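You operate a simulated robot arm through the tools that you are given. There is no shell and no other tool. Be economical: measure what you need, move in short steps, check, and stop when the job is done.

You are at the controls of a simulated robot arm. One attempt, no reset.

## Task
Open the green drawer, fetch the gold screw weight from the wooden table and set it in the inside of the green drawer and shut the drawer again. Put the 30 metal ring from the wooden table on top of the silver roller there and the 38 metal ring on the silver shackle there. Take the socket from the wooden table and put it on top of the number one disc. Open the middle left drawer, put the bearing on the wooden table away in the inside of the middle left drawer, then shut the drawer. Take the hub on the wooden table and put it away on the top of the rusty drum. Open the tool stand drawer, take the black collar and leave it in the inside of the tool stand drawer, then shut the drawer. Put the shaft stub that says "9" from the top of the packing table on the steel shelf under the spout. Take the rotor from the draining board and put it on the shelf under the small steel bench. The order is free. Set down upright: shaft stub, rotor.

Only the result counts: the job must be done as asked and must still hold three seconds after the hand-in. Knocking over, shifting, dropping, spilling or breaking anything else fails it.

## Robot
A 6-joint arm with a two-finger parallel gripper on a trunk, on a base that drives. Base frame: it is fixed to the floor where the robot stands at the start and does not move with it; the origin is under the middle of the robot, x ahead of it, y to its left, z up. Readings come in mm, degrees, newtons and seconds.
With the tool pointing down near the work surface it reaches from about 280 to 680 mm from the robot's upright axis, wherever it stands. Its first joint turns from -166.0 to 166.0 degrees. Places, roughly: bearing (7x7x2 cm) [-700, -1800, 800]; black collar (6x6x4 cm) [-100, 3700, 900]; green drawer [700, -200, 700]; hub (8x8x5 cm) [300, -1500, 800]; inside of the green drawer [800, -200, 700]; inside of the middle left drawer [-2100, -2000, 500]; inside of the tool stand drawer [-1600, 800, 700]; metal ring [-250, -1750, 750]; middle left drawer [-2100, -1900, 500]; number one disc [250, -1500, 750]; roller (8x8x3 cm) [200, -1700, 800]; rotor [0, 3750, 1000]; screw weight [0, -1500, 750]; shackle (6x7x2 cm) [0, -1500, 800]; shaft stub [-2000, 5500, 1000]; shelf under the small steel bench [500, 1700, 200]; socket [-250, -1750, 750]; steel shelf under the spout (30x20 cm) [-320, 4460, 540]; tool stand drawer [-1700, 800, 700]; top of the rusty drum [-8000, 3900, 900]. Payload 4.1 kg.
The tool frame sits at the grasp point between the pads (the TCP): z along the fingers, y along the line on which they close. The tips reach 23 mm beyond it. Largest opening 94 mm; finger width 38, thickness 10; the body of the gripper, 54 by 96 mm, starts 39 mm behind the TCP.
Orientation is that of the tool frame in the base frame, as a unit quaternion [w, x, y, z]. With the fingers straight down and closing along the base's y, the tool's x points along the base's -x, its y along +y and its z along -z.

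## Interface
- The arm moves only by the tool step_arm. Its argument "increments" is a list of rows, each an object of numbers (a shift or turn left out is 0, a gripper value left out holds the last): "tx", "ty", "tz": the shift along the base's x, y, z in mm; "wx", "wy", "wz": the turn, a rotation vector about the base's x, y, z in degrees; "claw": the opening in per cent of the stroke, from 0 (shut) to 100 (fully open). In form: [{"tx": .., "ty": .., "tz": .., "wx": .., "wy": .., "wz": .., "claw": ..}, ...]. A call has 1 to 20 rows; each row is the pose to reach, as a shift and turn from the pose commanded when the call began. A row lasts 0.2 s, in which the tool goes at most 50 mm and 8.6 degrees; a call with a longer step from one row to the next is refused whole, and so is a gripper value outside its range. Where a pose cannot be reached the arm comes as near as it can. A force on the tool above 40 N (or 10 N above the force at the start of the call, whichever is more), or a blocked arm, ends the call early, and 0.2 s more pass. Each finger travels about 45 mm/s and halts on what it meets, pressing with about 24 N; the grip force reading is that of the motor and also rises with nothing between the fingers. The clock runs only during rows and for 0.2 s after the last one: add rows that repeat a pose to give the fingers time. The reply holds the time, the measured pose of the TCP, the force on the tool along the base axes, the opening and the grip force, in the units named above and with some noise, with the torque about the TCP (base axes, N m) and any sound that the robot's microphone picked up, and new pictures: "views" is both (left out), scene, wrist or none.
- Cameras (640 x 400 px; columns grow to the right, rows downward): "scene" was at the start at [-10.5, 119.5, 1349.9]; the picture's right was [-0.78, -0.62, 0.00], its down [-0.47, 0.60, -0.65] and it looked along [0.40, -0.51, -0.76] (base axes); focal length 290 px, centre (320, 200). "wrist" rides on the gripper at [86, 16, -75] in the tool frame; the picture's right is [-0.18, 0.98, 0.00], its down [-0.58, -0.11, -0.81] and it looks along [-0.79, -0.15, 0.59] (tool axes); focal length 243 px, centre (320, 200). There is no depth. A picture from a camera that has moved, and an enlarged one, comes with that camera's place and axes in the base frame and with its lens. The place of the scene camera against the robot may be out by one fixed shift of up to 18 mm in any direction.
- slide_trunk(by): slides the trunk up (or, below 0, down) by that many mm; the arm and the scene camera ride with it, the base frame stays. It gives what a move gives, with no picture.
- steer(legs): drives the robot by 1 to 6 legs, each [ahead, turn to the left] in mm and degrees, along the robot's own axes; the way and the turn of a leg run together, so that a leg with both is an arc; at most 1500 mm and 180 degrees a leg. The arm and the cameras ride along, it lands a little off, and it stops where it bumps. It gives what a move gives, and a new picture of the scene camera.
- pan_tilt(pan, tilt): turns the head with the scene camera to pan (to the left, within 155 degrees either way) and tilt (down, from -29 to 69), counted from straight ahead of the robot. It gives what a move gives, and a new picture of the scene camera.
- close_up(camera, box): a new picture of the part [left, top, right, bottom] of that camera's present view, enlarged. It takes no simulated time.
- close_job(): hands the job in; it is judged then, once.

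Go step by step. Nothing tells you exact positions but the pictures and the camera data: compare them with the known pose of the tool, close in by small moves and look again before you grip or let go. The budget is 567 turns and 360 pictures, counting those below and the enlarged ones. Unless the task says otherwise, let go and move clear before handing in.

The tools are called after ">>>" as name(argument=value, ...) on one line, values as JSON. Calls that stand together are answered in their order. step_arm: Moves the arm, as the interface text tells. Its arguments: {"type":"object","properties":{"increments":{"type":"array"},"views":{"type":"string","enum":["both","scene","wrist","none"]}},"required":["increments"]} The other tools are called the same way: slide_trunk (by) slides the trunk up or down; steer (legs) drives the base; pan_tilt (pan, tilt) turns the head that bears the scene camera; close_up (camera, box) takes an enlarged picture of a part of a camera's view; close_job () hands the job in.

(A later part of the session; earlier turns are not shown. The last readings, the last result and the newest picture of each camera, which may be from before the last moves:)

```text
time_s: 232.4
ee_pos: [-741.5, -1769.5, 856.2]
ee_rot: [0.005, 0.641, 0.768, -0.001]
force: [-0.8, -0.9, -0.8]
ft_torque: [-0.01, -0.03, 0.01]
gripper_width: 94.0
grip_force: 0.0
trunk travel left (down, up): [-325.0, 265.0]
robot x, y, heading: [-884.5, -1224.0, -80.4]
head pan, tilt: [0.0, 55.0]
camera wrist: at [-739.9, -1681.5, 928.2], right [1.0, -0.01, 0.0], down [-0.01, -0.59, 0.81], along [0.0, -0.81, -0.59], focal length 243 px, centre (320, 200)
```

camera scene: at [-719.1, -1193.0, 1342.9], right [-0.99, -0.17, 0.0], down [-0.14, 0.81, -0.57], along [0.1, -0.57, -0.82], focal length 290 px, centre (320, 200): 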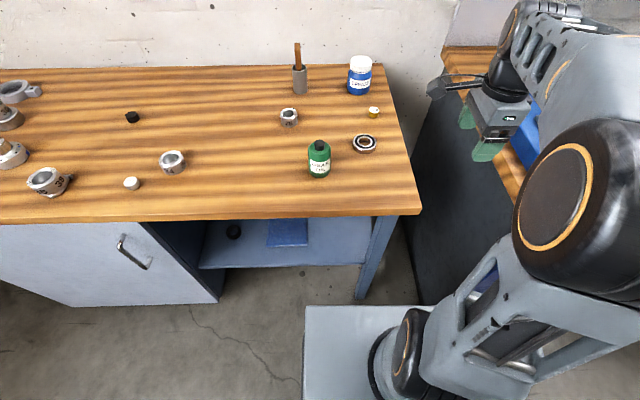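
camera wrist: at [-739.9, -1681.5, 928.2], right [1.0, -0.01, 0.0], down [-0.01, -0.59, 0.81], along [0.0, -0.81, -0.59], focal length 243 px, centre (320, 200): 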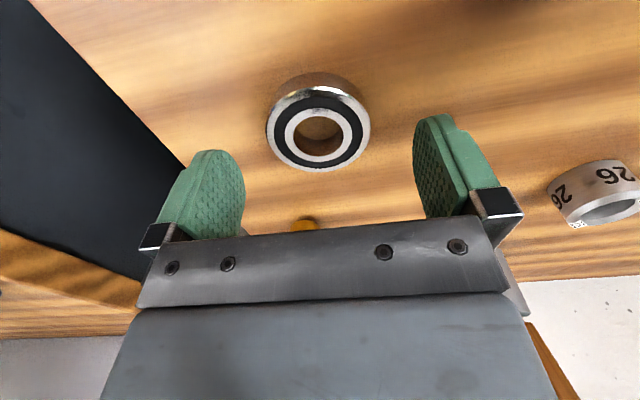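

>>> step_arm(increments=[{"ty": 1, "tz": -20}, {"ty": 1, "tz": -34}, {"ty": 1, "tz": -34, "claw": 60}, {"ty": 1, "tz": -34, "claw": 30}, {"ty": 1, "tz": -34, "claw": 0}, {"ty": 1, "tz": -34, "claw": 0}, {"ty": 1, "tz": -34, "claw": 0}, {"ty": 1, "tz": -32}, {"ty": 1, "tz": -27}, {"ty": 1, "tz": -20}, {"ty": 1, "tz": -10}, {"ty": 1, "tz": 5}, {"ty": 1, "tz": 20}, {"ty": 1, "tz": 40}, {"ty": 1, "tz": 60}, {"ty": 1, "tz": 80}], views="wrist")

```text
time_s: 235.8
ee_pos: [-739.9, -1769.1, 936.8]
ee_rot: [0.003, 0.642, 0.767, -0.001]
force: [-0.6, 0.0, -1.9]
ft_torque: [0.02, -0.04, 0.01]
gripper_width: 61.1
grip_force: 24.0
trunk travel left (down, up): [-325.0, 265.0]
robot x, y, heading: [-885.8, -1225.6, -80.3]
head pan, tilt: [0.0, 55.0]
camera wrist: at [-739.9, -1681.0, 1009.4], right [1.0, -0.01, 0.0], down [-0.01, -0.59, 0.81], along [0.0, -0.81, -0.59], focal length 243 px, centre (320, 200)
```

wrist: 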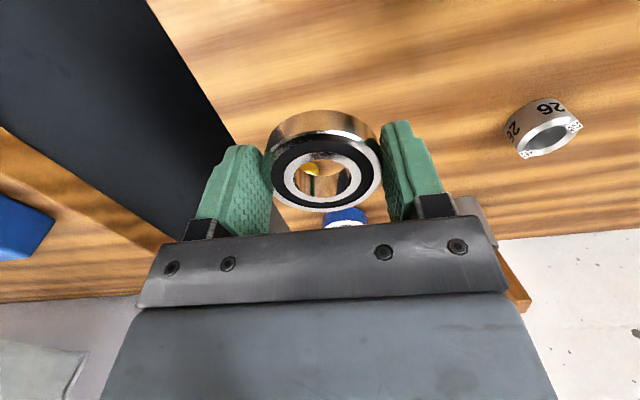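

Bearing is held. I retract and carry it to the open drawer.

>>> step_arm(increments=[{"ty": 10, "tz": 20}, {"tx": -5, "ty": 40, "tz": 40}, {"tx": -12, "ty": 80, "tz": 45}, {"tx": -20, "ty": 115, "tz": 45}], views="none")

>>> steer(legs=[[-270, 0], [0, -97.9], [1230, 0], [0, 98.7]])

```text
time_s: 236.8
ee_pos: [-760.9, -1654.7, 982.0]
ee_rot: [0.004, 0.642, 0.767, -0.002]
force: [0.2, -0.5, -1.4]
ft_torque: [0.01, -0.01, -0.02]
gripper_width: 60.7
grip_force: 23.9
trunk travel left (down, up): [-325.0, 265.0]
robot x, y, heading: [-884.6, -1222.8, -80.3]
head pan, tilt: [0.0, 55.0]
```

```text
time_s: 252.8
ee_pos: [-2029.9, -1423.5, 981.9]
ee_rot: [0.004, 0.637, 0.771, -0.001]
force: [-0.1, 0.1, -2.0]
ft_torque: [-0.03, 0.03, -0.01]
gripper_width: 60.7
grip_force: 24.1
trunk travel left (down, up): [-325.0, 265.0]
robot x, y, heading: [-2161.3, -990.6, -80.1]
head pan, tilt: [0.0, 55.0]
camera scene: at [-1992.8, -961.7, 1342.8], right [-0.98, -0.18, 0.0], down [-0.15, 0.81, -0.57], along [0.1, -0.56, -0.82], focal length 290 px, centre (320, 200)
```

scene: 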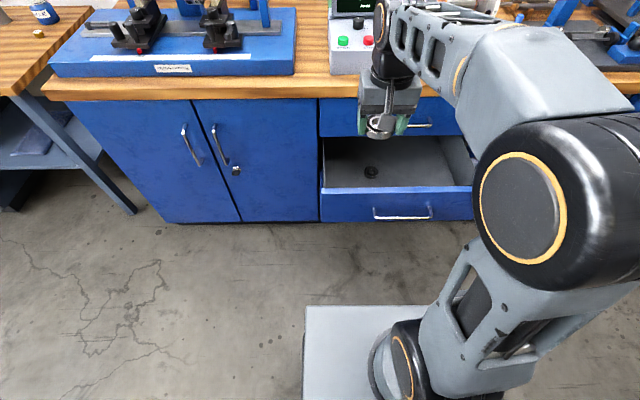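

>>> steer(legs=[[95, 0.6]])

>>> step_arm(increments=[{"wz": -8.3, "tx": -16}, {"wz": -16.6, "tx": -32}, {"wz": -24.9, "tx": -48}, {"wz": -33.2, "tx": -64}, {"wz": -41.5, "tx": -80}, {"wz": -49.8, "tx": -96, "ty": -20}, {"wz": -58.1, "tx": -112, "ty": -40}, {"wz": -66.4, "tx": -128, "ty": -60}, {"wz": -74.7, "tx": -144, "ty": -80}, {"wz": -83, "tx": -160, "ty": -100}, {"wz": -90, "tx": -180, "ty": -115}, {"wz": -90, "tx": -180, "ty": -115}], views="wrist")

```text
time_s: 253.9
ee_pos: [-2007.4, -1515.9, 981.5]
ee_rot: [0.004, 0.633, 0.774, 0.0]
force: [0.2, 0.1, -2.3]
ft_torque: [0.01, -0.03, 0.0]
gripper_width: 60.8
grip_force: 24.1
trunk travel left (down, up): [-325.0, 265.0]
robot x, y, heading: [-2139.3, -1085.7, -79.0]
head pan, tilt: [0.0, 55.0]
camera scene: at [-1975.3, -1054.5, 1342.8], right [-0.98, -0.19, 0.0], down [-0.15, 0.8, -0.57], along [0.11, -0.56, -0.82], focal length 290 px, centre (320, 200)
```

scene: 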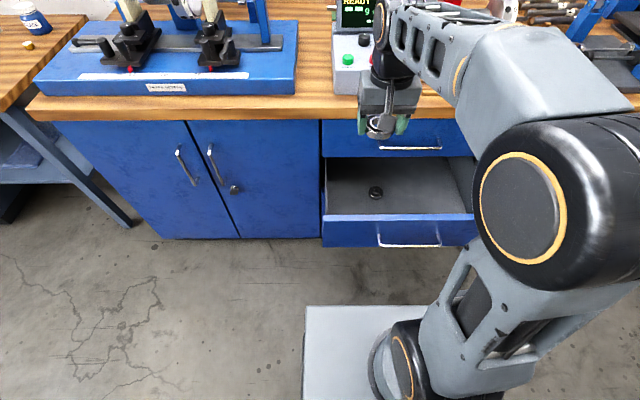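

```text
time_s: 256.5
ee_pos: [-2188.7, -1631.1, 980.9]
ee_rot: [0.001, 0.995, 0.099, -0.003]
force: [1.1, -0.1, -2.3]
ft_torque: [0.01, 0.0, 0.01]
gripper_width: 60.6
grip_force: 24.2
trunk travel left (down, up): [-325.0, 265.0]
robot x, y, heading: [-2141.6, -1089.9, -78.9]
head pan, tilt: [0.0, 55.0]
camera wrist: at [-2099.5, -1630.5, 1054.4], right [0.01, -1.0, 0.0], down [-0.59, 0.0, 0.81], along [-0.81, -0.01, -0.59], focal length 243 px, centre (320, 200)
```

wrist: 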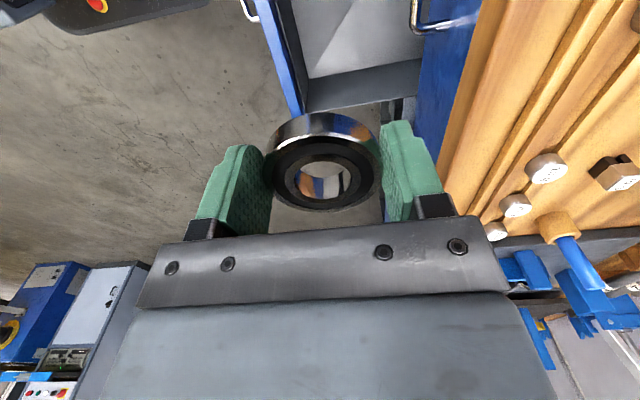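

>>> slide_trunk(by=-300)

>>> close_up(camera="wrist", box=[0, 0, 640, 400])

```text
time_s: 259.5
ee_pos: [-2188.0, -1631.1, 681.9]
ee_rot: [0.002, 0.995, 0.099, -0.003]
force: [0.0, -0.2, -1.8]
ft_torque: [-0.04, 0.02, 0.05]
gripper_width: 60.8
grip_force: 23.3
trunk travel left (down, up): [-25.0, 565.0]
robot x, y, heading: [-2143.9, -1087.2, -79.1]
head pan, tilt: [0.0, 55.0]
```

```text
1.00 times, centred on (320, 200) of wrist (not enlarged: the box is as wide or as high as the picture)
camera zoom: at [-2099.2, -1630.1, 754.6], right [0.01, -1.0, 0.0], down [-0.59, 0.0, 0.81], along [-0.81, -0.01, -0.59], focal length 243 px, centre (320, 200)
```

zoom: 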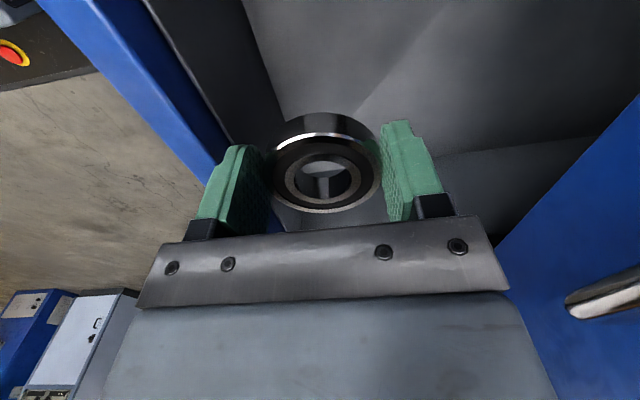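

>>> step_arm(increments=[{"tx": 1, "ty": -4, "tz": -30}, {"tx": 1, "ty": -4, "tz": -60}, {"tx": 1, "ty": -4, "tz": -90}, {"tx": 1, "ty": -4, "tz": -115}, {"tx": 1, "ty": -4, "tz": -115}], views="wrist")

```text
time_s: 260.7
ee_pos: [-2188.4, -1636.7, 567.2]
ee_rot: [0.002, 0.995, 0.1, -0.003]
force: [0.3, -0.6, -1.4]
ft_torque: [-0.01, -0.01, 0.02]
gripper_width: 60.4
grip_force: 24.1
trunk travel left (down, up): [-25.0, 565.0]
robot x, y, heading: [-2141.1, -1088.4, -78.9]
head pan, tilt: [0.0, 55.0]
camera wrist: at [-2098.2, -1634.2, 638.7], right [0.01, -1.0, 0.0], down [-0.59, 0.0, 0.81], along [-0.81, -0.01, -0.59], focal length 243 px, centre (320, 200)
```

wrist: 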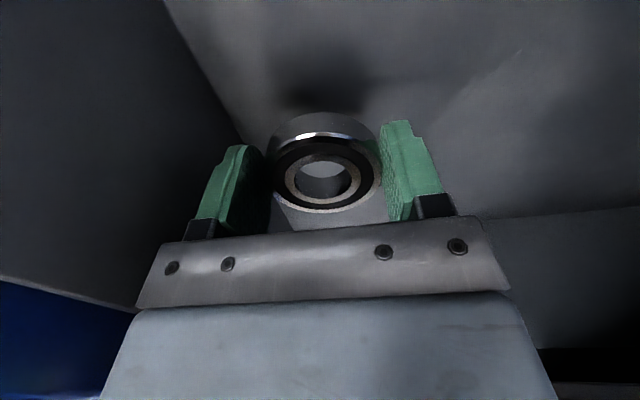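

>>> step_arm(increments=[{"tz": -6}, {"tz": -12}, {"tz": -18}, {"tz": -22}, {"tz": -22}], views="wrist")

```text
time_s: 261.9
ee_pos: [-2187.7, -1635.5, 544.9]
ee_rot: [0.001, 0.995, 0.099, -0.004]
force: [0.1, -0.1, -2.6]
ft_torque: [-0.03, -0.01, 0.0]
gripper_width: 60.6
grip_force: 24.2
trunk travel left (down, up): [-25.0, 565.0]
robot x, y, heading: [-2143.0, -1088.3, -79.2]
head pan, tilt: [0.0, 55.0]
camera wrist: at [-2098.0, -1633.8, 617.2], right [0.01, -1.0, 0.0], down [-0.59, 0.0, 0.81], along [-0.81, -0.01, -0.59], focal length 243 px, centre (320, 200)
```

wrist: 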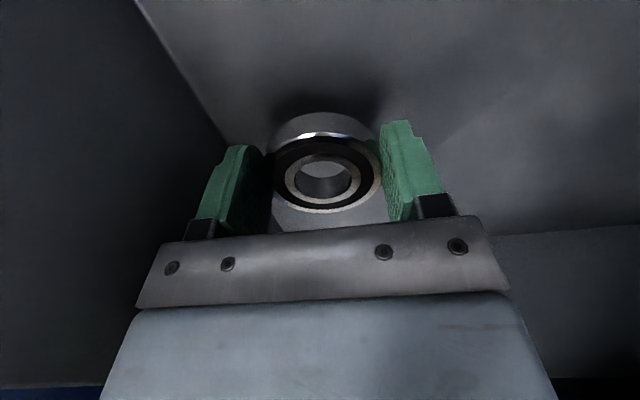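

>>> step_arm(increments=[{"tz": -3}, {"tz": -6}, {"tz": -9}], views="none")

>>> step_arm(increments=[{"tz": -2}, {"tz": -4}], views="wrist")

```text
time_s: 262.7
ee_pos: [-2187.3, -1634.8, 535.6]
ee_rot: [0.002, 0.995, 0.098, -0.003]
force: [0.5, -0.6, -0.9]
ft_torque: [-0.03, -0.07, -0.01]
gripper_width: 60.6
grip_force: 24.3
trunk travel left (down, up): [-25.0, 565.0]
robot x, y, heading: [-2143.9, -1083.4, -79.2]
head pan, tilt: [0.0, 55.0]
```

```text
time_s: 263.3
ee_pos: [-2186.6, -1634.0, 531.8]
ee_rot: [0.002, 0.995, 0.099, -0.003]
force: [0.4, -0.1, -3.0]
ft_torque: [0.05, -0.01, 0.01]
gripper_width: 60.7
grip_force: 24.4
trunk travel left (down, up): [-25.0, 565.0]
robot x, y, heading: [-2145.7, -1088.9, -79.0]
head pan, tilt: [0.0, 55.0]
camera wrist: at [-2098.3, -1633.9, 604.7], right [0.01, -1.0, 0.0], down [-0.59, 0.0, 0.81], along [-0.81, -0.01, -0.59], focal length 243 px, centre (320, 200)
```

wrist: 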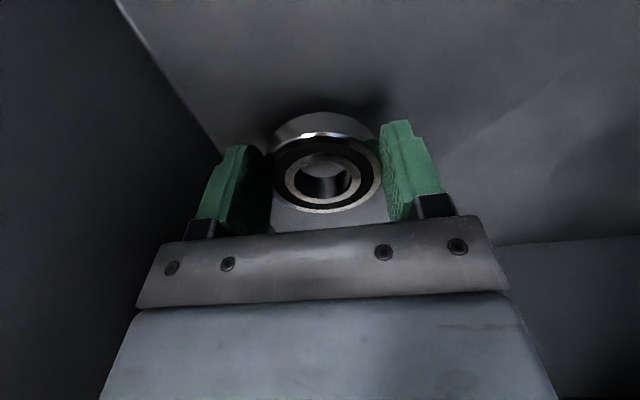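

>>> step_arm(increments=[{"tz": -2}, {"tz": -4}, {"tz": -6}], views="none")

>>> step_arm(increments=[{"tz": -2}, {"tz": -4}], views="none")

>>> step_arm(increments=[{"tz": -2}, {"tz": -4}], views="none")

```text
time_s: 264.1
ee_pos: [-2187.4, -1633.9, 524.9]
ee_rot: [0.001, 0.995, 0.099, -0.003]
force: [0.0, 0.3, -1.4]
ft_torque: [0.0, 0.0, 0.0]
gripper_width: 60.8
grip_force: 24.4
trunk travel left (down, up): [-25.0, 565.0]
robot x, y, heading: [-2141.5, -1086.8, -79.1]
head pan, tilt: [0.0, 55.0]
```

```text
time_s: 264.7
ee_pos: [-2185.8, -1635.2, 521.4]
ee_rot: [0.002, 0.995, 0.099, -0.004]
force: [0.5, -0.5, -1.9]
ft_torque: [-0.04, 0.0, -0.01]
gripper_width: 61.1
grip_force: 23.8
trunk travel left (down, up): [-25.0, 565.0]
robot x, y, heading: [-2143.6, -1088.4, -79.1]
head pan, tilt: [0.0, 55.0]
```

```text
time_s: 265.3
ee_pos: [-2185.0, -1634.5, 517.6]
ee_rot: [0.002, 0.995, 0.1, -0.004]
force: [-0.1, -0.5, -1.4]
ft_torque: [-0.01, -0.03, 0.04]
gripper_width: 60.6
grip_force: 24.1
trunk travel left (down, up): [-25.0, 565.0]
robot x, y, heading: [-2142.5, -1087.6, -79.1]
head pan, tilt: [0.0, 55.0]
```

>>> step_arm(increments=[{"tz": -2}, {"tz": -4}, {"tz": -6}], views="wrist")

```text
time_s: 266.1
ee_pos: [-2187.0, -1634.8, 512.3]
ee_rot: [0.001, 0.995, 0.099, -0.003]
force: [0.1, 0.5, -1.7]
ft_torque: [0.01, 0.0, 0.03]
gripper_width: 60.7
grip_force: 23.8
trunk travel left (down, up): [-25.0, 565.0]
robot x, y, heading: [-2141.4, -1085.0, -78.9]
head pan, tilt: [0.0, 55.0]
camera wrist: at [-2098.2, -1634.1, 584.6], right [0.01, -1.0, 0.0], down [-0.59, 0.0, 0.81], along [-0.81, -0.01, -0.59], focal length 243 px, centre (320, 200)
```

wrist: 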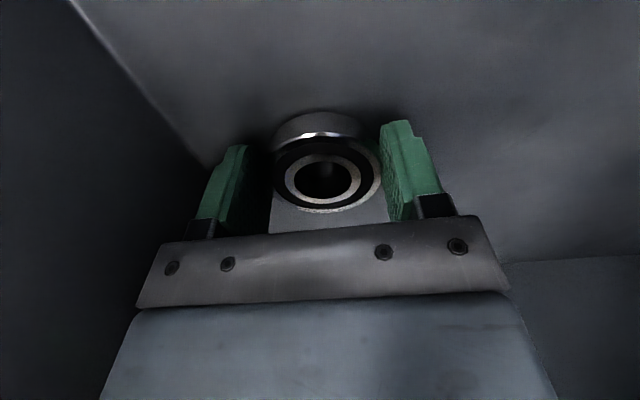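

>>> step_arm(increments=[{"tz": -2}, {"tz": -4}, {"tz": -6}, {"tz": -8}, {"tz": -10}, {"tz": -12}, {"tz": -14}], views="wrist")

```text
time_s: 267.2
ee_pos: [-2186.9, -1637.5, 510.5]
ee_rot: [0.008, 0.995, 0.1, -0.004]
force: [2.1, -0.8, 18.5]
ft_torque: [0.8, -0.29, -0.15]
gripper_width: 60.5
grip_force: 24.4
trunk travel left (down, up): [-25.0, 565.0]
robot x, y, heading: [-2142.3, -1086.0, -79.3]
head pan, tilt: [0.0, 55.0]
stopped in row 5: the force on the tool passed its limit at 44 N (the readings are from after the stop); the commanded pose is now the measured one
camera wrist: at [-2097.7, -1635.6, 583.1], right [0.01, -1.0, 0.02], down [-0.59, 0.01, 0.81], along [-0.81, -0.02, -0.58], focal length 243 px, centre (320, 200)
```

wrist: 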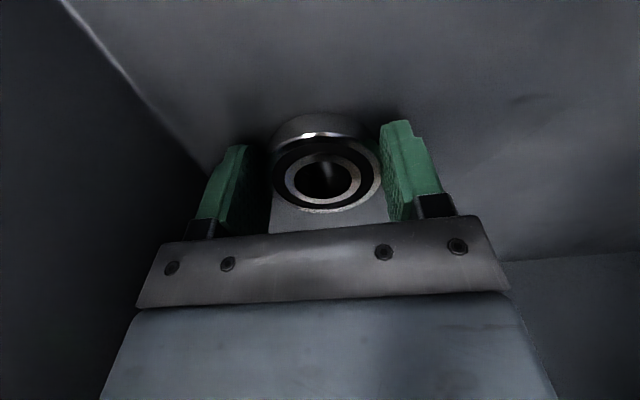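

Floor contact. Releasing the bearing and rising.

>>> step_arm(increments=[{"tz": 1}, {"tz": 1, "claw": 72}, {"tz": 1, "claw": 78}, {"tz": 1, "claw": 78}, {"tz": 1, "claw": 78}, {"tz": 10}, {"tz": 30}, {"tz": 60}, {"tz": 100}, {"tz": 140}, {"tz": 170}], views="wrist")

>>> slide_trunk(by=110)

```text
time_s: 269.6
ee_pos: [-2186.6, -1637.6, 678.4]
ee_rot: [0.005, 0.995, 0.099, -0.005]
force: [0.5, 0.6, 0.2]
ft_torque: [0.0, 0.01, 0.02]
gripper_width: 73.3
grip_force: 0.0
trunk travel left (down, up): [-25.0, 565.0]
robot x, y, heading: [-2138.4, -1088.1, -78.9]
head pan, tilt: [0.0, 55.0]
camera wrist: at [-2097.9, -1635.6, 751.3], right [0.01, -1.0, 0.01], down [-0.59, 0.0, 0.81], along [-0.81, -0.02, -0.59], focal length 243 px, centre (320, 200)
```

wrist: 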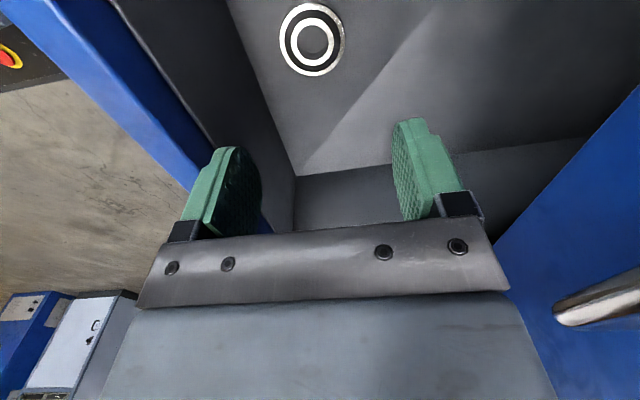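

```text
time_s: 271.0
ee_pos: [-2186.1, -1636.0, 787.7]
ee_rot: [0.006, 0.995, 0.1, -0.005]
force: [0.8, -0.6, 0.4]
ft_torque: [-0.01, 0.01, -0.02]
gripper_width: 73.2
grip_force: 0.0
trunk travel left (down, up): [-135.0, 455.0]
robot x, y, heading: [-2141.4, -1087.9, -79.2]
head pan, tilt: [0.0, 55.0]
```

>>> steer(legs=[[-200, 0]])

>>> step_arm(increments=[{"tx": 10, "ty": 20, "claw": 100}, {"tx": 20, "ty": 40}, {"tx": 30, "ty": 55}, {"tx": 30, "ty": 55}], views="none")

```text
time_s: 272.6
ee_pos: [-2224.3, -1440.4, 788.4]
ee_rot: [0.006, 0.995, 0.1, -0.004]
force: [0.3, -0.6, -0.1]
ft_torque: [-0.02, -0.03, -0.01]
gripper_width: 73.4
grip_force: 0.0
trunk travel left (down, up): [-135.0, 455.0]
robot x, y, heading: [-2180.8, -892.3, -79.1]
head pan, tilt: [0.0, 55.0]
camera scene: at [-2013.3, -858.3, 1152.9], right [-0.98, -0.19, 0.0], down [-0.16, 0.8, -0.57], along [0.11, -0.56, -0.82], focal length 290 px, centre (320, 200)
```

scene: 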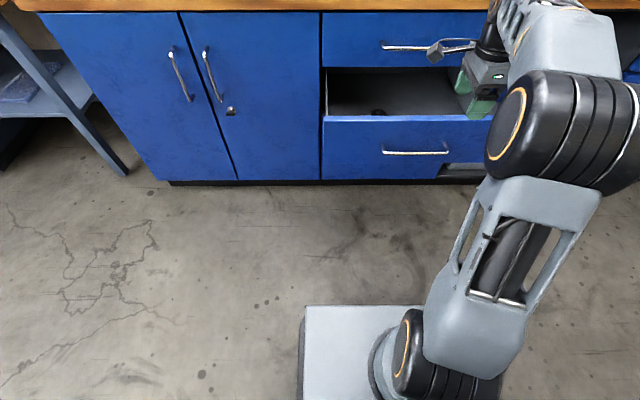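

```text
time_s: 273.6
ee_pos: [-2194.2, -1386.4, 789.1]
ee_rot: [0.006, 0.995, 0.101, -0.005]
force: [-0.1, -0.6, -0.2]
ft_torque: [-0.02, -0.01, 0.04]
gripper_width: 94.2
grip_force: 0.0
trunk travel left (down, up): [-135.0, 455.0]
robot x, y, heading: [-2178.2, -889.1, -78.9]
head pan, tilt: [0.0, 55.0]
```

>>> step_arm(increments=[{"wx": -8, "wy": -1.6, "tz": -19}, {"wx": -16, "wy": -3.2, "tz": -38}, {"wx": -24, "wy": -4.8, "tz": -57}, {"wx": -32, "wy": -6.4, "tz": -76}, {"wx": -40, "wy": -8, "tz": -95}, {"wx": -48, "wy": -9.6, "tz": -114}, {"wx": -56, "wy": -11.2, "tz": -133}, {"wx": -64, "wy": -12.8, "tz": -152}, {"wx": -72, "wy": -14.4, "tz": -171}, {"wx": -80, "wy": -16, "tz": -190}, {"wx": -87, "wy": -17.4, "tz": -209}, {"wx": -87, "wy": -17.4, "tz": -227}, {"wx": -87, "wy": -17.4, "tz": -227}], views="wrist")

```text
time_s: 276.4
ee_pos: [-2193.9, -1386.2, 561.7]
ee_rot: [0.7, 0.708, 0.068, 0.064]
force: [0.7, -0.8, 0.6]
ft_torque: [-0.01, -0.03, 0.02]
gripper_width: 93.8
grip_force: 0.1
trunk travel left (down, up): [-135.0, 455.0]
robot x, y, heading: [-2178.6, -890.5, -78.9]
head pan, tilt: [0.0, 55.0]
camera wrist: at [-2122.7, -1297.4, 576.9], right [-0.18, -0.04, 0.98], down [-0.72, 0.68, -0.1], along [-0.67, -0.73, -0.15], focal length 243 px, centre (320, 200)
```

wrist: 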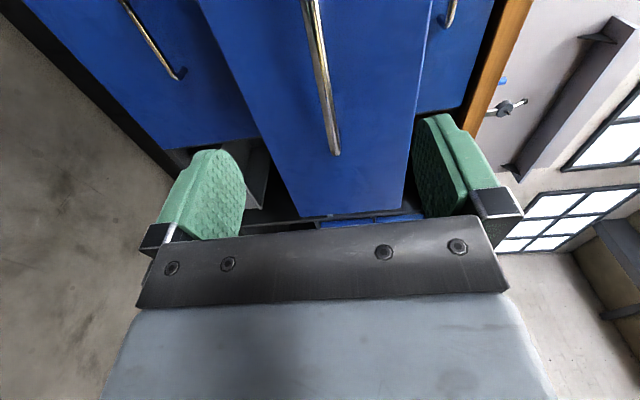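

>>> step_arm(increments=[{"tx": 6, "ty": -30}, {"tx": 11, "ty": -60}, {"tx": 16, "ty": -83}, {"tx": 16, "ty": -83, "claw": 50}, {"tx": 16, "ty": -83, "claw": 0}, {"tx": 16, "ty": -83, "claw": 0}, {"tx": 16, "ty": -83, "claw": 0}, {"tx": 16, "ty": -83, "claw": 0}, {"tx": 16, "ty": -83, "claw": 0}, {"tx": 16, "ty": -83, "claw": 0}], views="wrist")

```text
time_s: 278.6
ee_pos: [-2178.4, -1469.6, 562.1]
ee_rot: [0.7, 0.707, 0.067, 0.066]
force: [-0.4, -0.6, 3.5]
ft_torque: [0.05, -0.85, 0.0]
gripper_width: 11.5
grip_force: 45.2
trunk travel left (down, up): [-135.0, 455.0]
robot x, y, heading: [-2180.4, -893.4, -79.1]
head pan, tilt: [0.0, 55.0]
camera wrist: at [-2107.1, -1380.4, 577.2], right [-0.18, -0.04, 0.98], down [-0.72, 0.68, -0.1], along [-0.67, -0.73, -0.15], focal length 243 px, centre (320, 200)
```

wrist: 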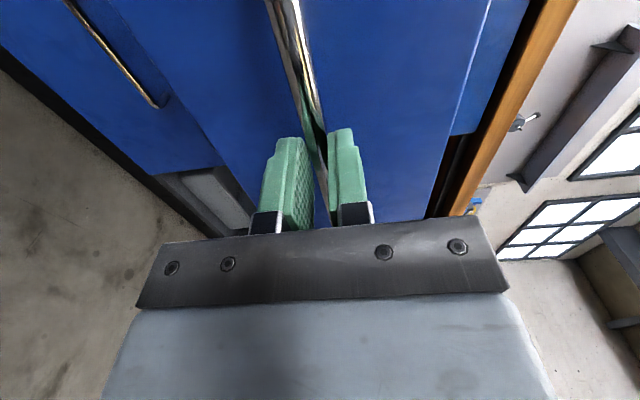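

>>> steer(legs=[[150, 0]])

>>> step_arm(increments=[{"tx": 4, "ty": -20}, {"tx": 7.5, "ty": -40}, {"tx": 11, "ty": -60}, {"tx": 13, "ty": -70}, {"tx": 15, "ty": -78}, {"tx": 16, "ty": -82}, {"tx": 16.5, "ty": -85}], views="both")

```text
time_s: 279.9
ee_pos: [-2149.1, -1616.4, 562.0]
ee_rot: [0.7, 0.708, 0.07, 0.067]
force: [22.6, 4.8, 8.3]
ft_torque: [0.08, -1.21, 0.34]
gripper_width: 11.8
grip_force: 44.2
trunk travel left (down, up): [-135.0, 455.0]
robot x, y, heading: [-2152.9, -1038.3, -79.2]
head pan, tilt: [0.0, 55.0]
camera scene: at [-1983.5, -1005.4, 1152.7], right [-0.98, -0.19, 0.0], down [-0.16, 0.8, -0.57], along [0.11, -0.56, -0.82], focal length 290 px, centre (320, 200)
```

scene: 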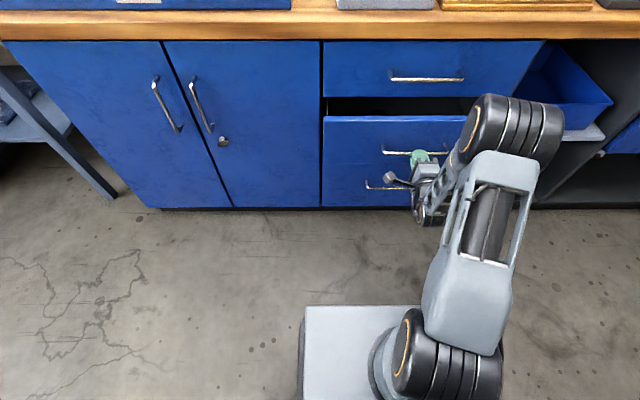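

```text
time_s: 281.6
ee_pos: [-2131.3, -1701.9, 561.6]
ee_rot: [0.7, 0.708, 0.072, 0.068]
force: [22.7, 9.4, 7.3]
ft_torque: [0.08, -0.88, -0.25]
gripper_width: 11.6
grip_force: 45.5
trunk travel left (down, up): [-135.0, 455.0]
robot x, y, heading: [-2149.3, -1038.2, -79.1]
head pan, tilt: [0.0, 55.0]
camera scene: at [-1983.3, -1004.8, 1152.7], right [-0.98, -0.19, 0.0], down [-0.16, 0.8, -0.57], along [0.11, -0.56, -0.82], focal length 290 px, centre (320, 200)
camera wrist: at [-2061.6, -1611.9, 577.1], right [-0.17, -0.05, 0.98], down [-0.73, 0.68, -0.1], along [-0.66, -0.74, -0.15], focal length 243 px, centre (320, 200)
```

scene: 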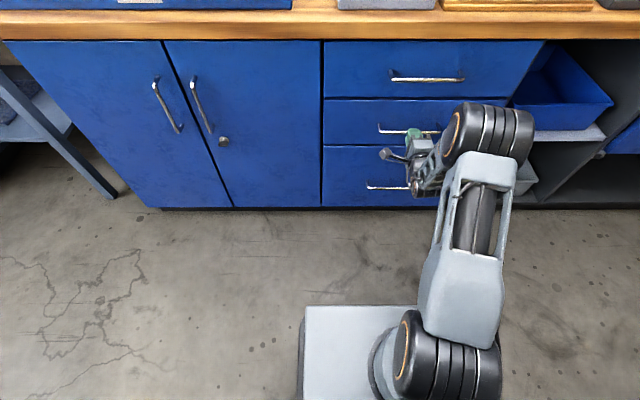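
wrist: 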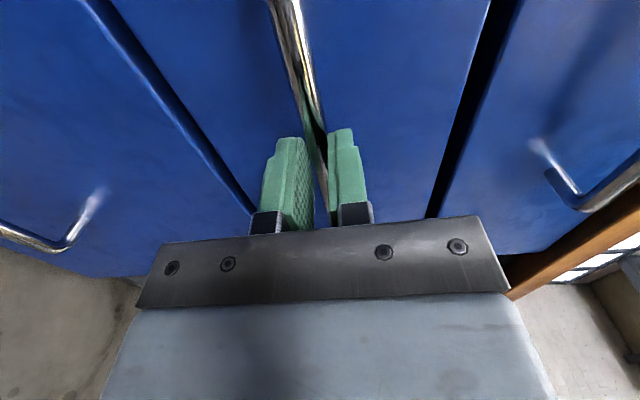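

>>> step_arm(increments=[{"tx": 0.4, "ty": -2}, {"tx": 0.8, "ty": -4}, {"tx": 1.2, "ty": -6}], views="none")

```text
time_s: 282.0
ee_pos: [-2131.1, -1701.6, 561.3]
ee_rot: [0.7, 0.707, 0.071, 0.07]
force: [-0.3, 18.0, 9.4]
ft_torque: [-0.13, -0.49, 0.51]
gripper_width: 11.9
grip_force: 44.7
trunk travel left (down, up): [-135.0, 455.0]
robot x, y, heading: [-2153.3, -1040.6, -79.0]
head pan, tilt: [0.0, 55.0]
stopped in row 2: the force on the tool passed its limit at 43 N (the readings are from after the stop); the commanded pose is now the measured one
```

Shut. Releasing and withdrawing.

>>> step_arm(increments=[{"claw": 40}, {"claw": 80}, {"claw": 80}, {"claw": 80}, {"claw": 80}, {"tx": -6, "ty": 30}, {"tx": -12, "ty": 60}, {"tx": -19, "ty": 100}, {"tx": -27, "ty": 140}, {"tx": -34, "ty": 180}, {"tx": -42, "ty": 220}], views="wrist")

>>> step_arm(increments=[{"wx": 8, "wy": 1.6, "tz": 19}, {"wx": 16, "wy": 3.2, "tz": 38}, {"wx": 24, "wy": 4.8, "tz": 57}, {"wx": 32, "wy": 6.4, "tz": 76}, {"wx": 40, "wy": 8, "tz": 95}, {"wx": 48, "wy": 9.6, "tz": 114}, {"wx": 56, "wy": 11.2, "tz": 133}, {"wx": 64, "wy": 12.8, "tz": 152}, {"wx": 72, "wy": 14.4, "tz": 171}, {"wx": 80, "wy": 16, "tz": 190}, {"wx": 87, "wy": 17.4, "tz": 209}, {"wx": 88, "wy": 17.6, "tz": 220}], views="none")

>>> slide_trunk(by=190)

```text
time_s: 284.4
ee_pos: [-2174.3, -1482.9, 560.8]
ee_rot: [0.698, 0.709, 0.071, 0.07]
force: [0.1, 0.5, -0.4]
ft_torque: [-0.01, 0.03, 0.01]
gripper_width: 75.3
grip_force: 0.1
trunk travel left (down, up): [-135.0, 455.0]
robot x, y, heading: [-2151.6, -1039.5, -79.1]
head pan, tilt: [0.0, 55.0]
camera wrist: at [-2103.9, -1393.1, 577.0], right [-0.18, -0.05, 0.98], down [-0.73, 0.68, -0.1], along [-0.66, -0.73, -0.15], focal length 243 px, centre (320, 200)
```

wrist: 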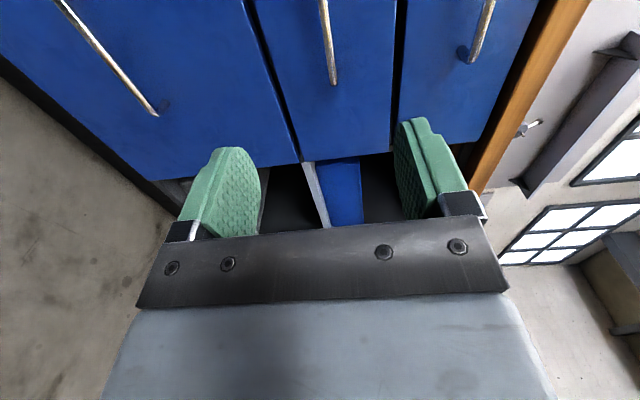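

```text
time_s: 287.0
ee_pos: [-2174.8, -1482.2, 779.7]
ee_rot: [-0.006, 0.995, 0.099, 0.0]
force: [-0.5, 1.0, -0.9]
ft_torque: [-0.04, 0.03, -0.01]
gripper_width: 75.0
grip_force: 0.0
out of reach, approached as far as the arm can: row 1, 2, 3, 4
trunk travel left (down, up): [-135.0, 455.0]
robot x, y, heading: [-2150.6, -1040.1, -79.1]
head pan, tilt: [0.0, 55.0]
```

```text
time_s: 289.1
ee_pos: [-2173.7, -1481.6, 970.5]
ee_rot: [-0.005, 0.995, 0.099, 0.001]
force: [0.5, -0.6, 0.5]
ft_torque: [-0.01, 0.02, 0.01]
gripper_width: 75.2
grip_force: 0.1
trunk travel left (down, up): [-325.0, 265.0]
robot x, y, heading: [-2148.0, -1039.2, -79.0]
head pan, tilt: [0.0, 55.0]
```

Bearing job done. Next I open the tool stand drawer, which faces away from where I started, so I drive round to its west side.

>>> steer(legs=[[0, 179.4], [1500, 0], [160, 0], [0, -89.8]])

>>> pan_tilt(pan=0, tilt=40)

```text
time_s: 308.7
ee_pos: [-2011.8, 563.9, 969.1]
ee_rot: [-0.004, 0.639, 0.769, -0.004]
force: [-0.1, 0.5, 0.6]
ft_torque: [0.0, -0.02, -0.05]
gripper_width: 75.4
grip_force: 0.0
trunk travel left (down, up): [-325.0, 265.0]
robot x, y, heading: [-2457.4, 593.1, 10.4]
head pan, tilt: [0.0, 55.0]
camera scene: at [-2471.1, 772.9, 1342.9], right [0.18, -0.98, 0.0], down [-0.81, -0.15, -0.57], along [0.56, 0.1, -0.82], focal length 290 px, centre (320, 200)
```

scene: 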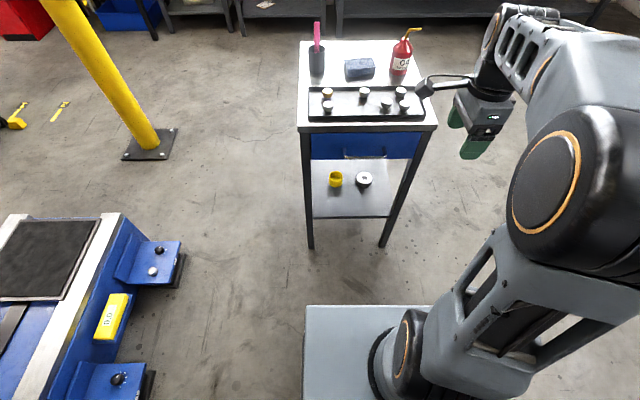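

```text
time_s: 309.5
ee_pos: [-2011.9, 564.1, 969.9]
ee_rot: [-0.004, 0.638, 0.77, -0.004]
force: [-0.4, 0.1, 0.8]
ft_torque: [0.01, 0.01, 0.03]
gripper_width: 75.2
grip_force: 0.1
trunk travel left (down, up): [-325.0, 265.0]
robot x, y, heading: [-2457.1, 593.2, 10.3]
head pan, tilt: [0.0, 40.0]
camera scene: at [-2458.4, 775.3, 1363.5], right [0.18, -0.98, 0.0], down [-0.63, -0.11, -0.77], along [0.75, 0.14, -0.64], focal length 290 px, centre (320, 200)
```

scene: 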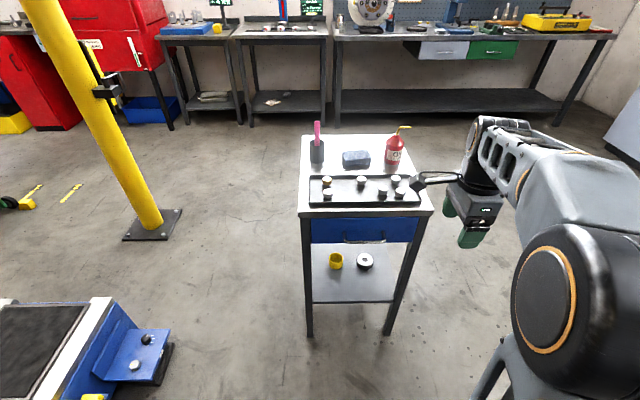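

>>> step_arm(increments=[{"wx": 1.5, "wy": -7.9, "ty": 14, "tz": -21}, {"wx": 3, "wy": -15.7, "ty": 28, "tz": -42}, {"wx": 4.4, "wy": -23.6, "ty": 42, "tz": -63}, {"wx": 5.9, "wy": -31.5, "ty": 56, "tz": -84}, {"wx": 7.4, "wy": -39.3, "ty": 70, "tz": -105}, {"wx": 8.8, "wy": -47.2, "ty": 84, "tz": -126}, {"wx": 10.3, "wy": -55, "ty": 98, "tz": -147}, {"wx": 11.8, "wy": -62.9, "ty": 112, "tz": -168}, {"wx": 13.2, "wy": -70.8, "ty": 126, "tz": -189, "claw": 100}, {"wx": 14.7, "wy": -78.6, "ty": 140, "tz": -210}, {"wx": 16.1, "wy": -86, "ty": 154, "tz": -231}, {"wx": 16.6, "wy": -88.5, "ty": 166, "tz": -255}, {"wx": 16.6, "wy": -88.5, "tx": 40, "ty": 168, "tz": -255}, {"wx": 16.6, "wy": -88.5, "tx": 40, "ty": 168, "tz": -255}], views="both")

```text
time_s: 312.5
ee_pos: [-2010.0, 621.6, 714.0]
ee_rot: [0.448, 0.451, 0.548, 0.544]
force: [0.0, 0.3, -0.3]
ft_torque: [0.02, 0.0, 0.0]
gripper_width: 94.1
grip_force: 0.1
out of reach, approached as far as the arm can: row 6, 7, 8, 9, 10, 11, 12, 13, 14
trunk travel left (down, up): [-325.0, 265.0]
robot x, y, heading: [-2455.4, 592.2, 10.1]
head pan, tilt: [0.0, 40.0]
camera scene: at [-2458.3, 775.3, 1363.5], right [0.18, -0.98, 0.0], down [-0.63, -0.11, -0.77], along [0.75, 0.14, -0.64], focal length 290 px, centre (320, 200)
camera wrist: at [-2098.6, 691.3, 729.5], right [0.04, -0.18, 0.98], down [-0.68, -0.73, -0.1], along [0.73, -0.67, -0.15], focal length 243 px, centre (320, 200)
```

scene: 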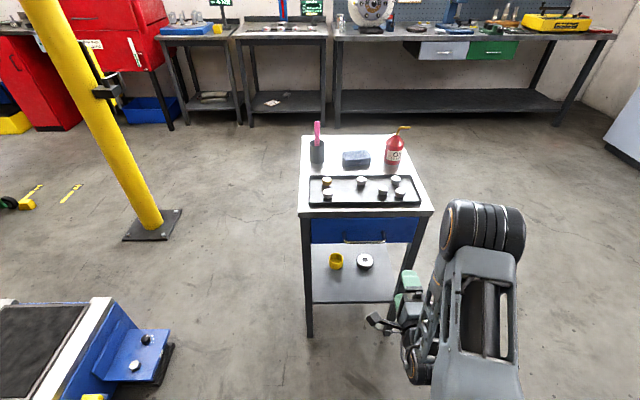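
wrist: 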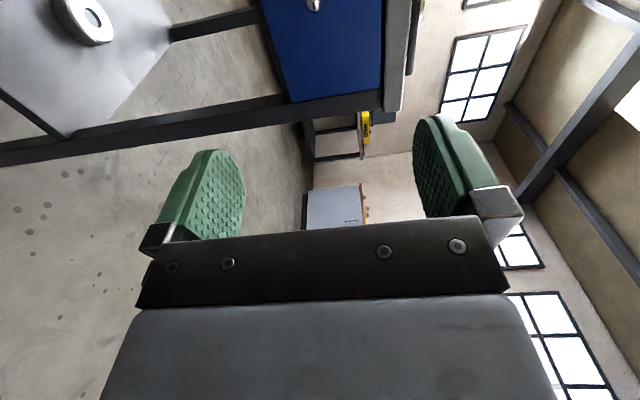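

>>> steer(legs=[[0, 90], [240, 0], [0, -89.8]])

```text
time_s: 321.9
ee_pos: [-2050.1, 857.7, 714.1]
ee_rot: [0.448, 0.452, 0.547, 0.543]
force: [-0.1, 0.5, 0.2]
ft_torque: [0.0, 0.0, -0.05]
gripper_width: 94.0
grip_force: 0.0
trunk travel left (down, up): [-325.0, 265.0]
robot x, y, heading: [-2500.8, 830.4, 10.1]
head pan, tilt: [0.0, 40.0]
camera scene: at [-2499.6, 1012.8, 1363.5], right [0.18, -0.98, 0.0], down [-0.63, -0.11, -0.77], along [0.75, 0.13, -0.64], focal length 290 px, centre (320, 200)
```

scene: 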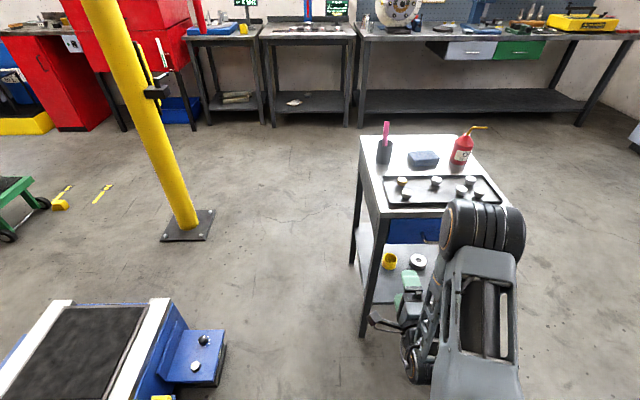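

>>> step_arm(increments=[{"tx": 5, "ty": -35}, {"tx": 15, "ty": -70}, {"tx": 35, "ty": -105}, {"tx": 65, "ty": -128}, {"tx": 94, "ty": -128}, {"tx": 94, "ty": -128}], views="wrist")

```text
time_s: 323.3
ee_pos: [-1955.5, 729.8, 714.3]
ee_rot: [0.448, 0.453, 0.548, 0.543]
force: [-0.4, -0.1, 0.7]
ft_torque: [0.02, -0.02, 0.01]
gripper_width: 94.2
grip_force: 0.0
trunk travel left (down, up): [-325.0, 265.0]
robot x, y, heading: [-2495.2, 827.3, 10.0]
head pan, tilt: [0.0, 40.0]
camera wrist: at [-2046.1, 800.7, 729.8], right [0.04, -0.18, 0.98], down [-0.68, -0.72, -0.1], along [0.73, -0.67, -0.15], focal length 243 px, centre (320, 200)
```

wrist: 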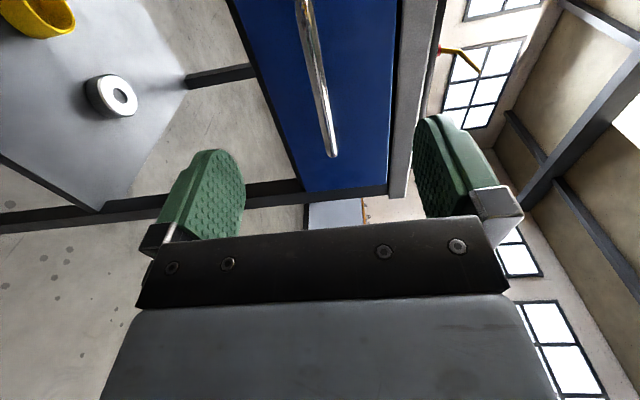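

>>> step_arm(increments=[{"tx": 30, "ty": 5.5}, {"tx": 60, "ty": 11}, {"tx": 82, "ty": 15}, {"tx": 82, "ty": 15, "claw": 50}, {"tx": 82, "ty": 15, "claw": 0}, {"tx": 82, "ty": 15, "claw": 0}, {"tx": 82, "ty": 15, "claw": 0}, {"tx": 82, "ty": 15, "claw": 0}, {"tx": 82, "ty": 15, "claw": 0}, {"tx": 82, "ty": 15, "claw": 0}], views="wrist")

```text
time_s: 325.5
ee_pos: [-1875.0, 743.6, 711.5]
ee_rot: [0.447, 0.453, 0.548, 0.542]
force: [-0.3, 0.4, -11.2]
ft_torque: [-0.27, 0.14, -0.28]
gripper_width: 11.7
grip_force: 45.1
trunk travel left (down, up): [-325.0, 265.0]
robot x, y, heading: [-2497.6, 834.0, 10.4]
head pan, tilt: [0.0, 40.0]
camera wrist: at [-1964.2, 814.6, 728.0], right [0.05, -0.18, 0.98], down [-0.68, -0.72, -0.1], along [0.73, -0.67, -0.16], focal length 243 px, centre (320, 200)
```

wrist: 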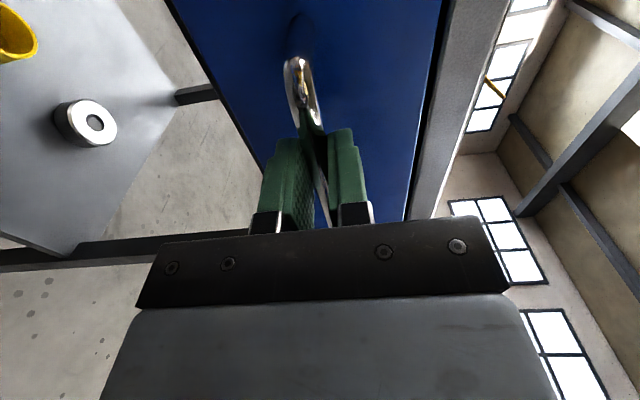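

>>> steer(legs=[[-195, 0]])

```text
time_s: 327.2
ee_pos: [-2069.1, 704.7, 712.3]
ee_rot: [0.45, 0.457, 0.546, 0.539]
force: [1.5, -3.8, -2.6]
ft_torque: [-0.1, 0.06, 0.79]
gripper_width: 11.9
grip_force: 44.8
trunk travel left (down, up): [-325.0, 265.0]
robot x, y, heading: [-2689.2, 798.5, 9.7]
head pan, tilt: [0.0, 40.0]
stopped in leg 1: the force on the tool passed its limit at 40 N (the readings are from after the stop); the commanded pose is now the measured one
camera scene: at [-2691.6, 978.0, 1363.7], right [0.17, -0.99, 0.0], down [-0.63, -0.11, -0.77], along [0.75, 0.13, -0.64], focal length 290 px, centre (320, 200)
```

scene: 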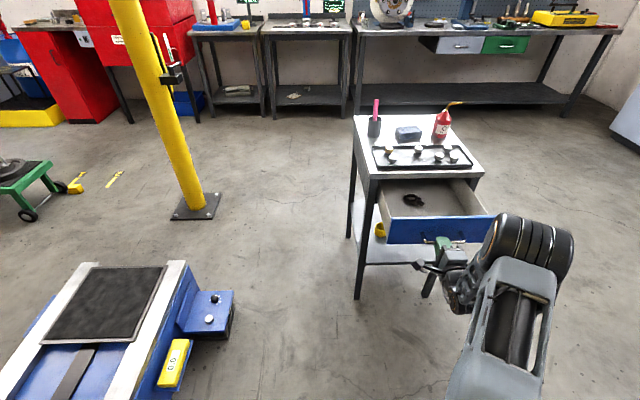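

Tool stand drawer is open fully. Release and withdraw.

>>> step_arm(increments=[{"claw": 40}, {"claw": 80}, {"claw": 80}, {"claw": 80}, {"claw": 80}, {"tx": -30, "ty": -5.5}, {"tx": -60, "ty": -11}, {"tx": -95, "ty": -17}, {"tx": -95, "ty": -17, "tz": 40}, {"tx": -95, "ty": -17, "tz": 80}], views="none")

>>> step_arm(increments=[{"wx": -1.5, "wy": 7.9, "tz": 15}, {"wx": -3, "wy": 15.7, "tz": 30}, {"wx": -4.4, "wy": 23.6, "tz": 45}, {"wx": -5.9, "wy": 31.5, "tz": 60}, {"wx": -7.4, "wy": 39.3, "tz": 75}, {"wx": -8.8, "wy": 47.2, "tz": 90}, {"wx": -10.3, "wy": 55, "tz": 105}, {"wx": -11.8, "wy": 62.9, "tz": 120}, {"wx": -13.2, "wy": 70.8, "tz": 135}, {"wx": -14.7, "wy": 78.6, "tz": 150}, {"wx": -16.1, "wy": 86, "tz": 165}, {"wx": -16.6, "wy": 88.5, "tz": 180}], views="scene")

```text
time_s: 329.4
ee_pos: [-2164.3, 690.6, 793.3]
ee_rot: [0.45, 0.456, 0.546, 0.54]
force: [-0.1, -0.8, 1.0]
ft_torque: [-0.01, 0.0, 0.0]
gripper_width: 75.0
grip_force: 0.1
trunk travel left (down, up): [-325.0, 265.0]
robot x, y, heading: [-2688.7, 797.3, 9.8]
head pan, tilt: [0.0, 40.0]
```

```text
time_s: 332.0
ee_pos: [-2163.3, 688.7, 973.5]
ee_rot: [-0.002, 0.64, 0.769, -0.008]
force: [0.1, -0.1, 0.1]
ft_torque: [0.01, -0.03, 0.03]
gripper_width: 75.3
grip_force: 0.1
trunk travel left (down, up): [-325.0, 265.0]
robot x, y, heading: [-2690.6, 792.8, 10.0]
head pan, tilt: [0.0, 40.0]
camera scene: at [-2692.0, 978.3, 1363.5], right [0.17, -0.99, 0.0], down [-0.63, -0.11, -0.77], along [0.75, 0.13, -0.64], focal length 290 px, centre (320, 200)
```

scene: 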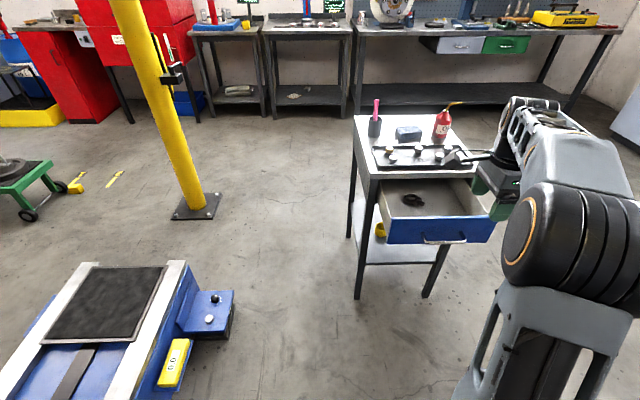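

Now for the collar. I'll drive round the stand to the far side of the room to look at the washing area.

>>> steer(legs=[[0, -66.7], [892, 0], [0, 64.3], [1500, 0], [0, 85.5], [1377, 0]])

>>> pan_tilt(pan=-15, tilt=20)

```text
time_s: 359.6
ee_pos: [-595.5, 2106.3, 973.6]
ee_rot: [0.004, -0.022, 1.0, -0.007]
force: [-0.1, 0.6, 0.6]
ft_torque: [-0.01, 0.0, -0.01]
gripper_width: 75.3
grip_force: 0.0
trunk travel left (down, up): [-325.0, 265.0]
robot x, y, heading: [-771.7, 1603.9, 91.8]
head pan, tilt: [0.0, 40.0]
camera scene: at [-939.3, 1634.6, 1363.5], right [1.0, 0.03, 0.0], down [0.02, -0.64, -0.77], along [-0.02, 0.77, -0.64], focal length 290 px, centre (320, 200)
```

scene: 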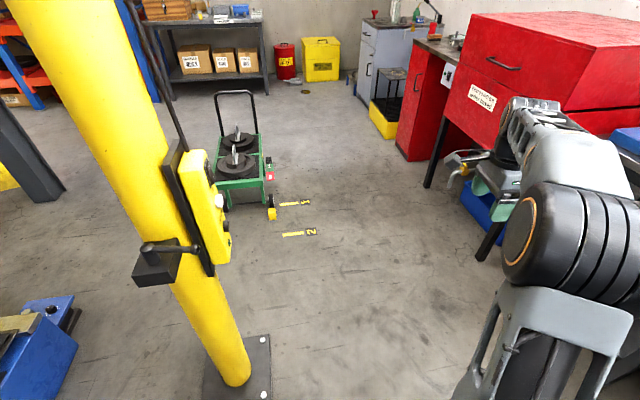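

```text
time_s: 360.4
ee_pos: [-593.6, 2108.1, 972.2]
ee_rot: [0.004, -0.022, 1.0, -0.006]
force: [0.3, 0.1, -0.4]
ft_torque: [0.0, -0.03, -0.02]
gripper_width: 75.0
grip_force: 0.0
trunk travel left (down, up): [-325.0, 265.0]
robot x, y, heading: [-775.8, 1604.0, 91.9]
head pan, tilt: [-15.0, 20.0]
camera scene: at [-915.5, 1640.3, 1394.9], right [0.97, -0.23, 0.0], down [-0.08, -0.33, -0.94], along [0.21, 0.91, -0.34], focal length 290 px, centre (320, 200)
```

scene: 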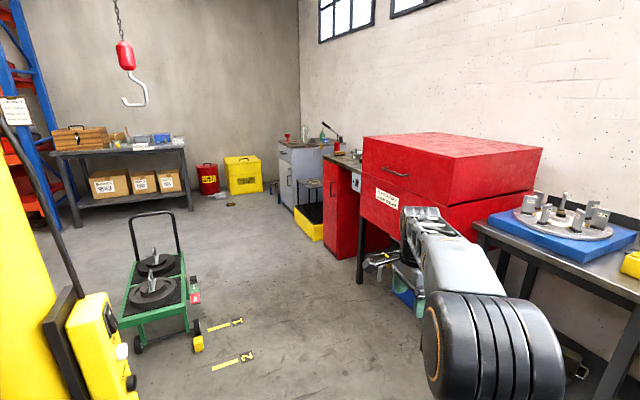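

>>> steer(legs=[[0, -2.5], [923, 0], [923, 0], [0, -79]])

>>> pan_tilt(pan=0, tilt=35)

```text
time_s: 372.6
ee_pos: [-200.6, 3500.9, 973.3]
ee_rot: [-0.005, 0.513, 0.859, -0.002]
force: [-1.2, 2.6, -0.6]
ft_torque: [-0.18, -0.09, -0.03]
gripper_width: 75.3
grip_force: 0.1
trunk travel left (down, up): [-325.0, 265.0]
robot x, y, heading: [-734.2, 3439.5, 27.2]
head pan, tilt: [-15.0, 20.0]
stopped in leg 4: the force on the tool passed its limit at 73 N (the readings are from after the stop); the commanded pose is now the measured one
camera scene: at [-771.5, 3593.6, 1394.9], right [0.21, -0.98, 0.0], down [-0.33, -0.07, -0.94], along [0.92, 0.2, -0.34], focal length 290 px, centre (320, 200)
```

scene: 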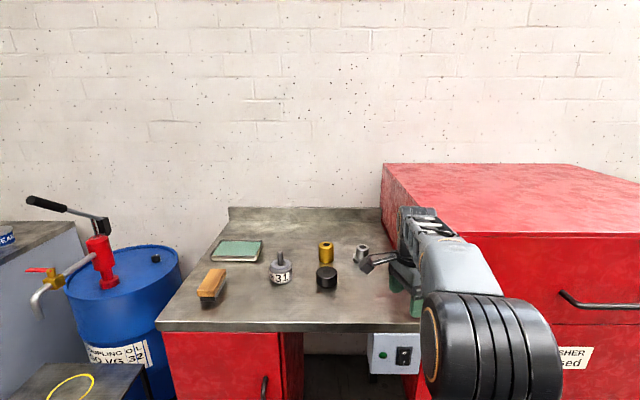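

```text
time_s: 373.4
ee_pos: [-201.4, 3500.9, 973.6]
ee_rot: [-0.004, 0.511, 0.859, -0.004]
force: [-0.2, 5.0, -0.6]
ft_torque: [-0.4, -0.02, 0.02]
gripper_width: 75.3
grip_force: 0.1
trunk travel left (down, up): [-325.0, 265.0]
robot x, y, heading: [-732.3, 3441.9, 27.3]
head pan, tilt: [0.0, 35.0]
camera scene: at [-784.0, 3614.6, 1371.1], right [0.45, -0.89, 0.0], down [-0.51, -0.26, -0.82], along [0.73, 0.37, -0.57], focal length 290 px, centre (320, 200)
```

scene: 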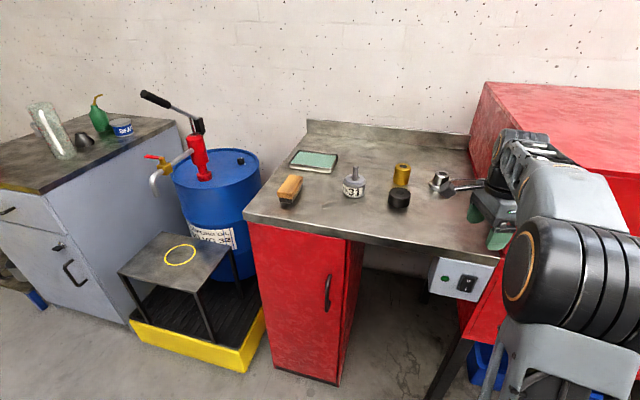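

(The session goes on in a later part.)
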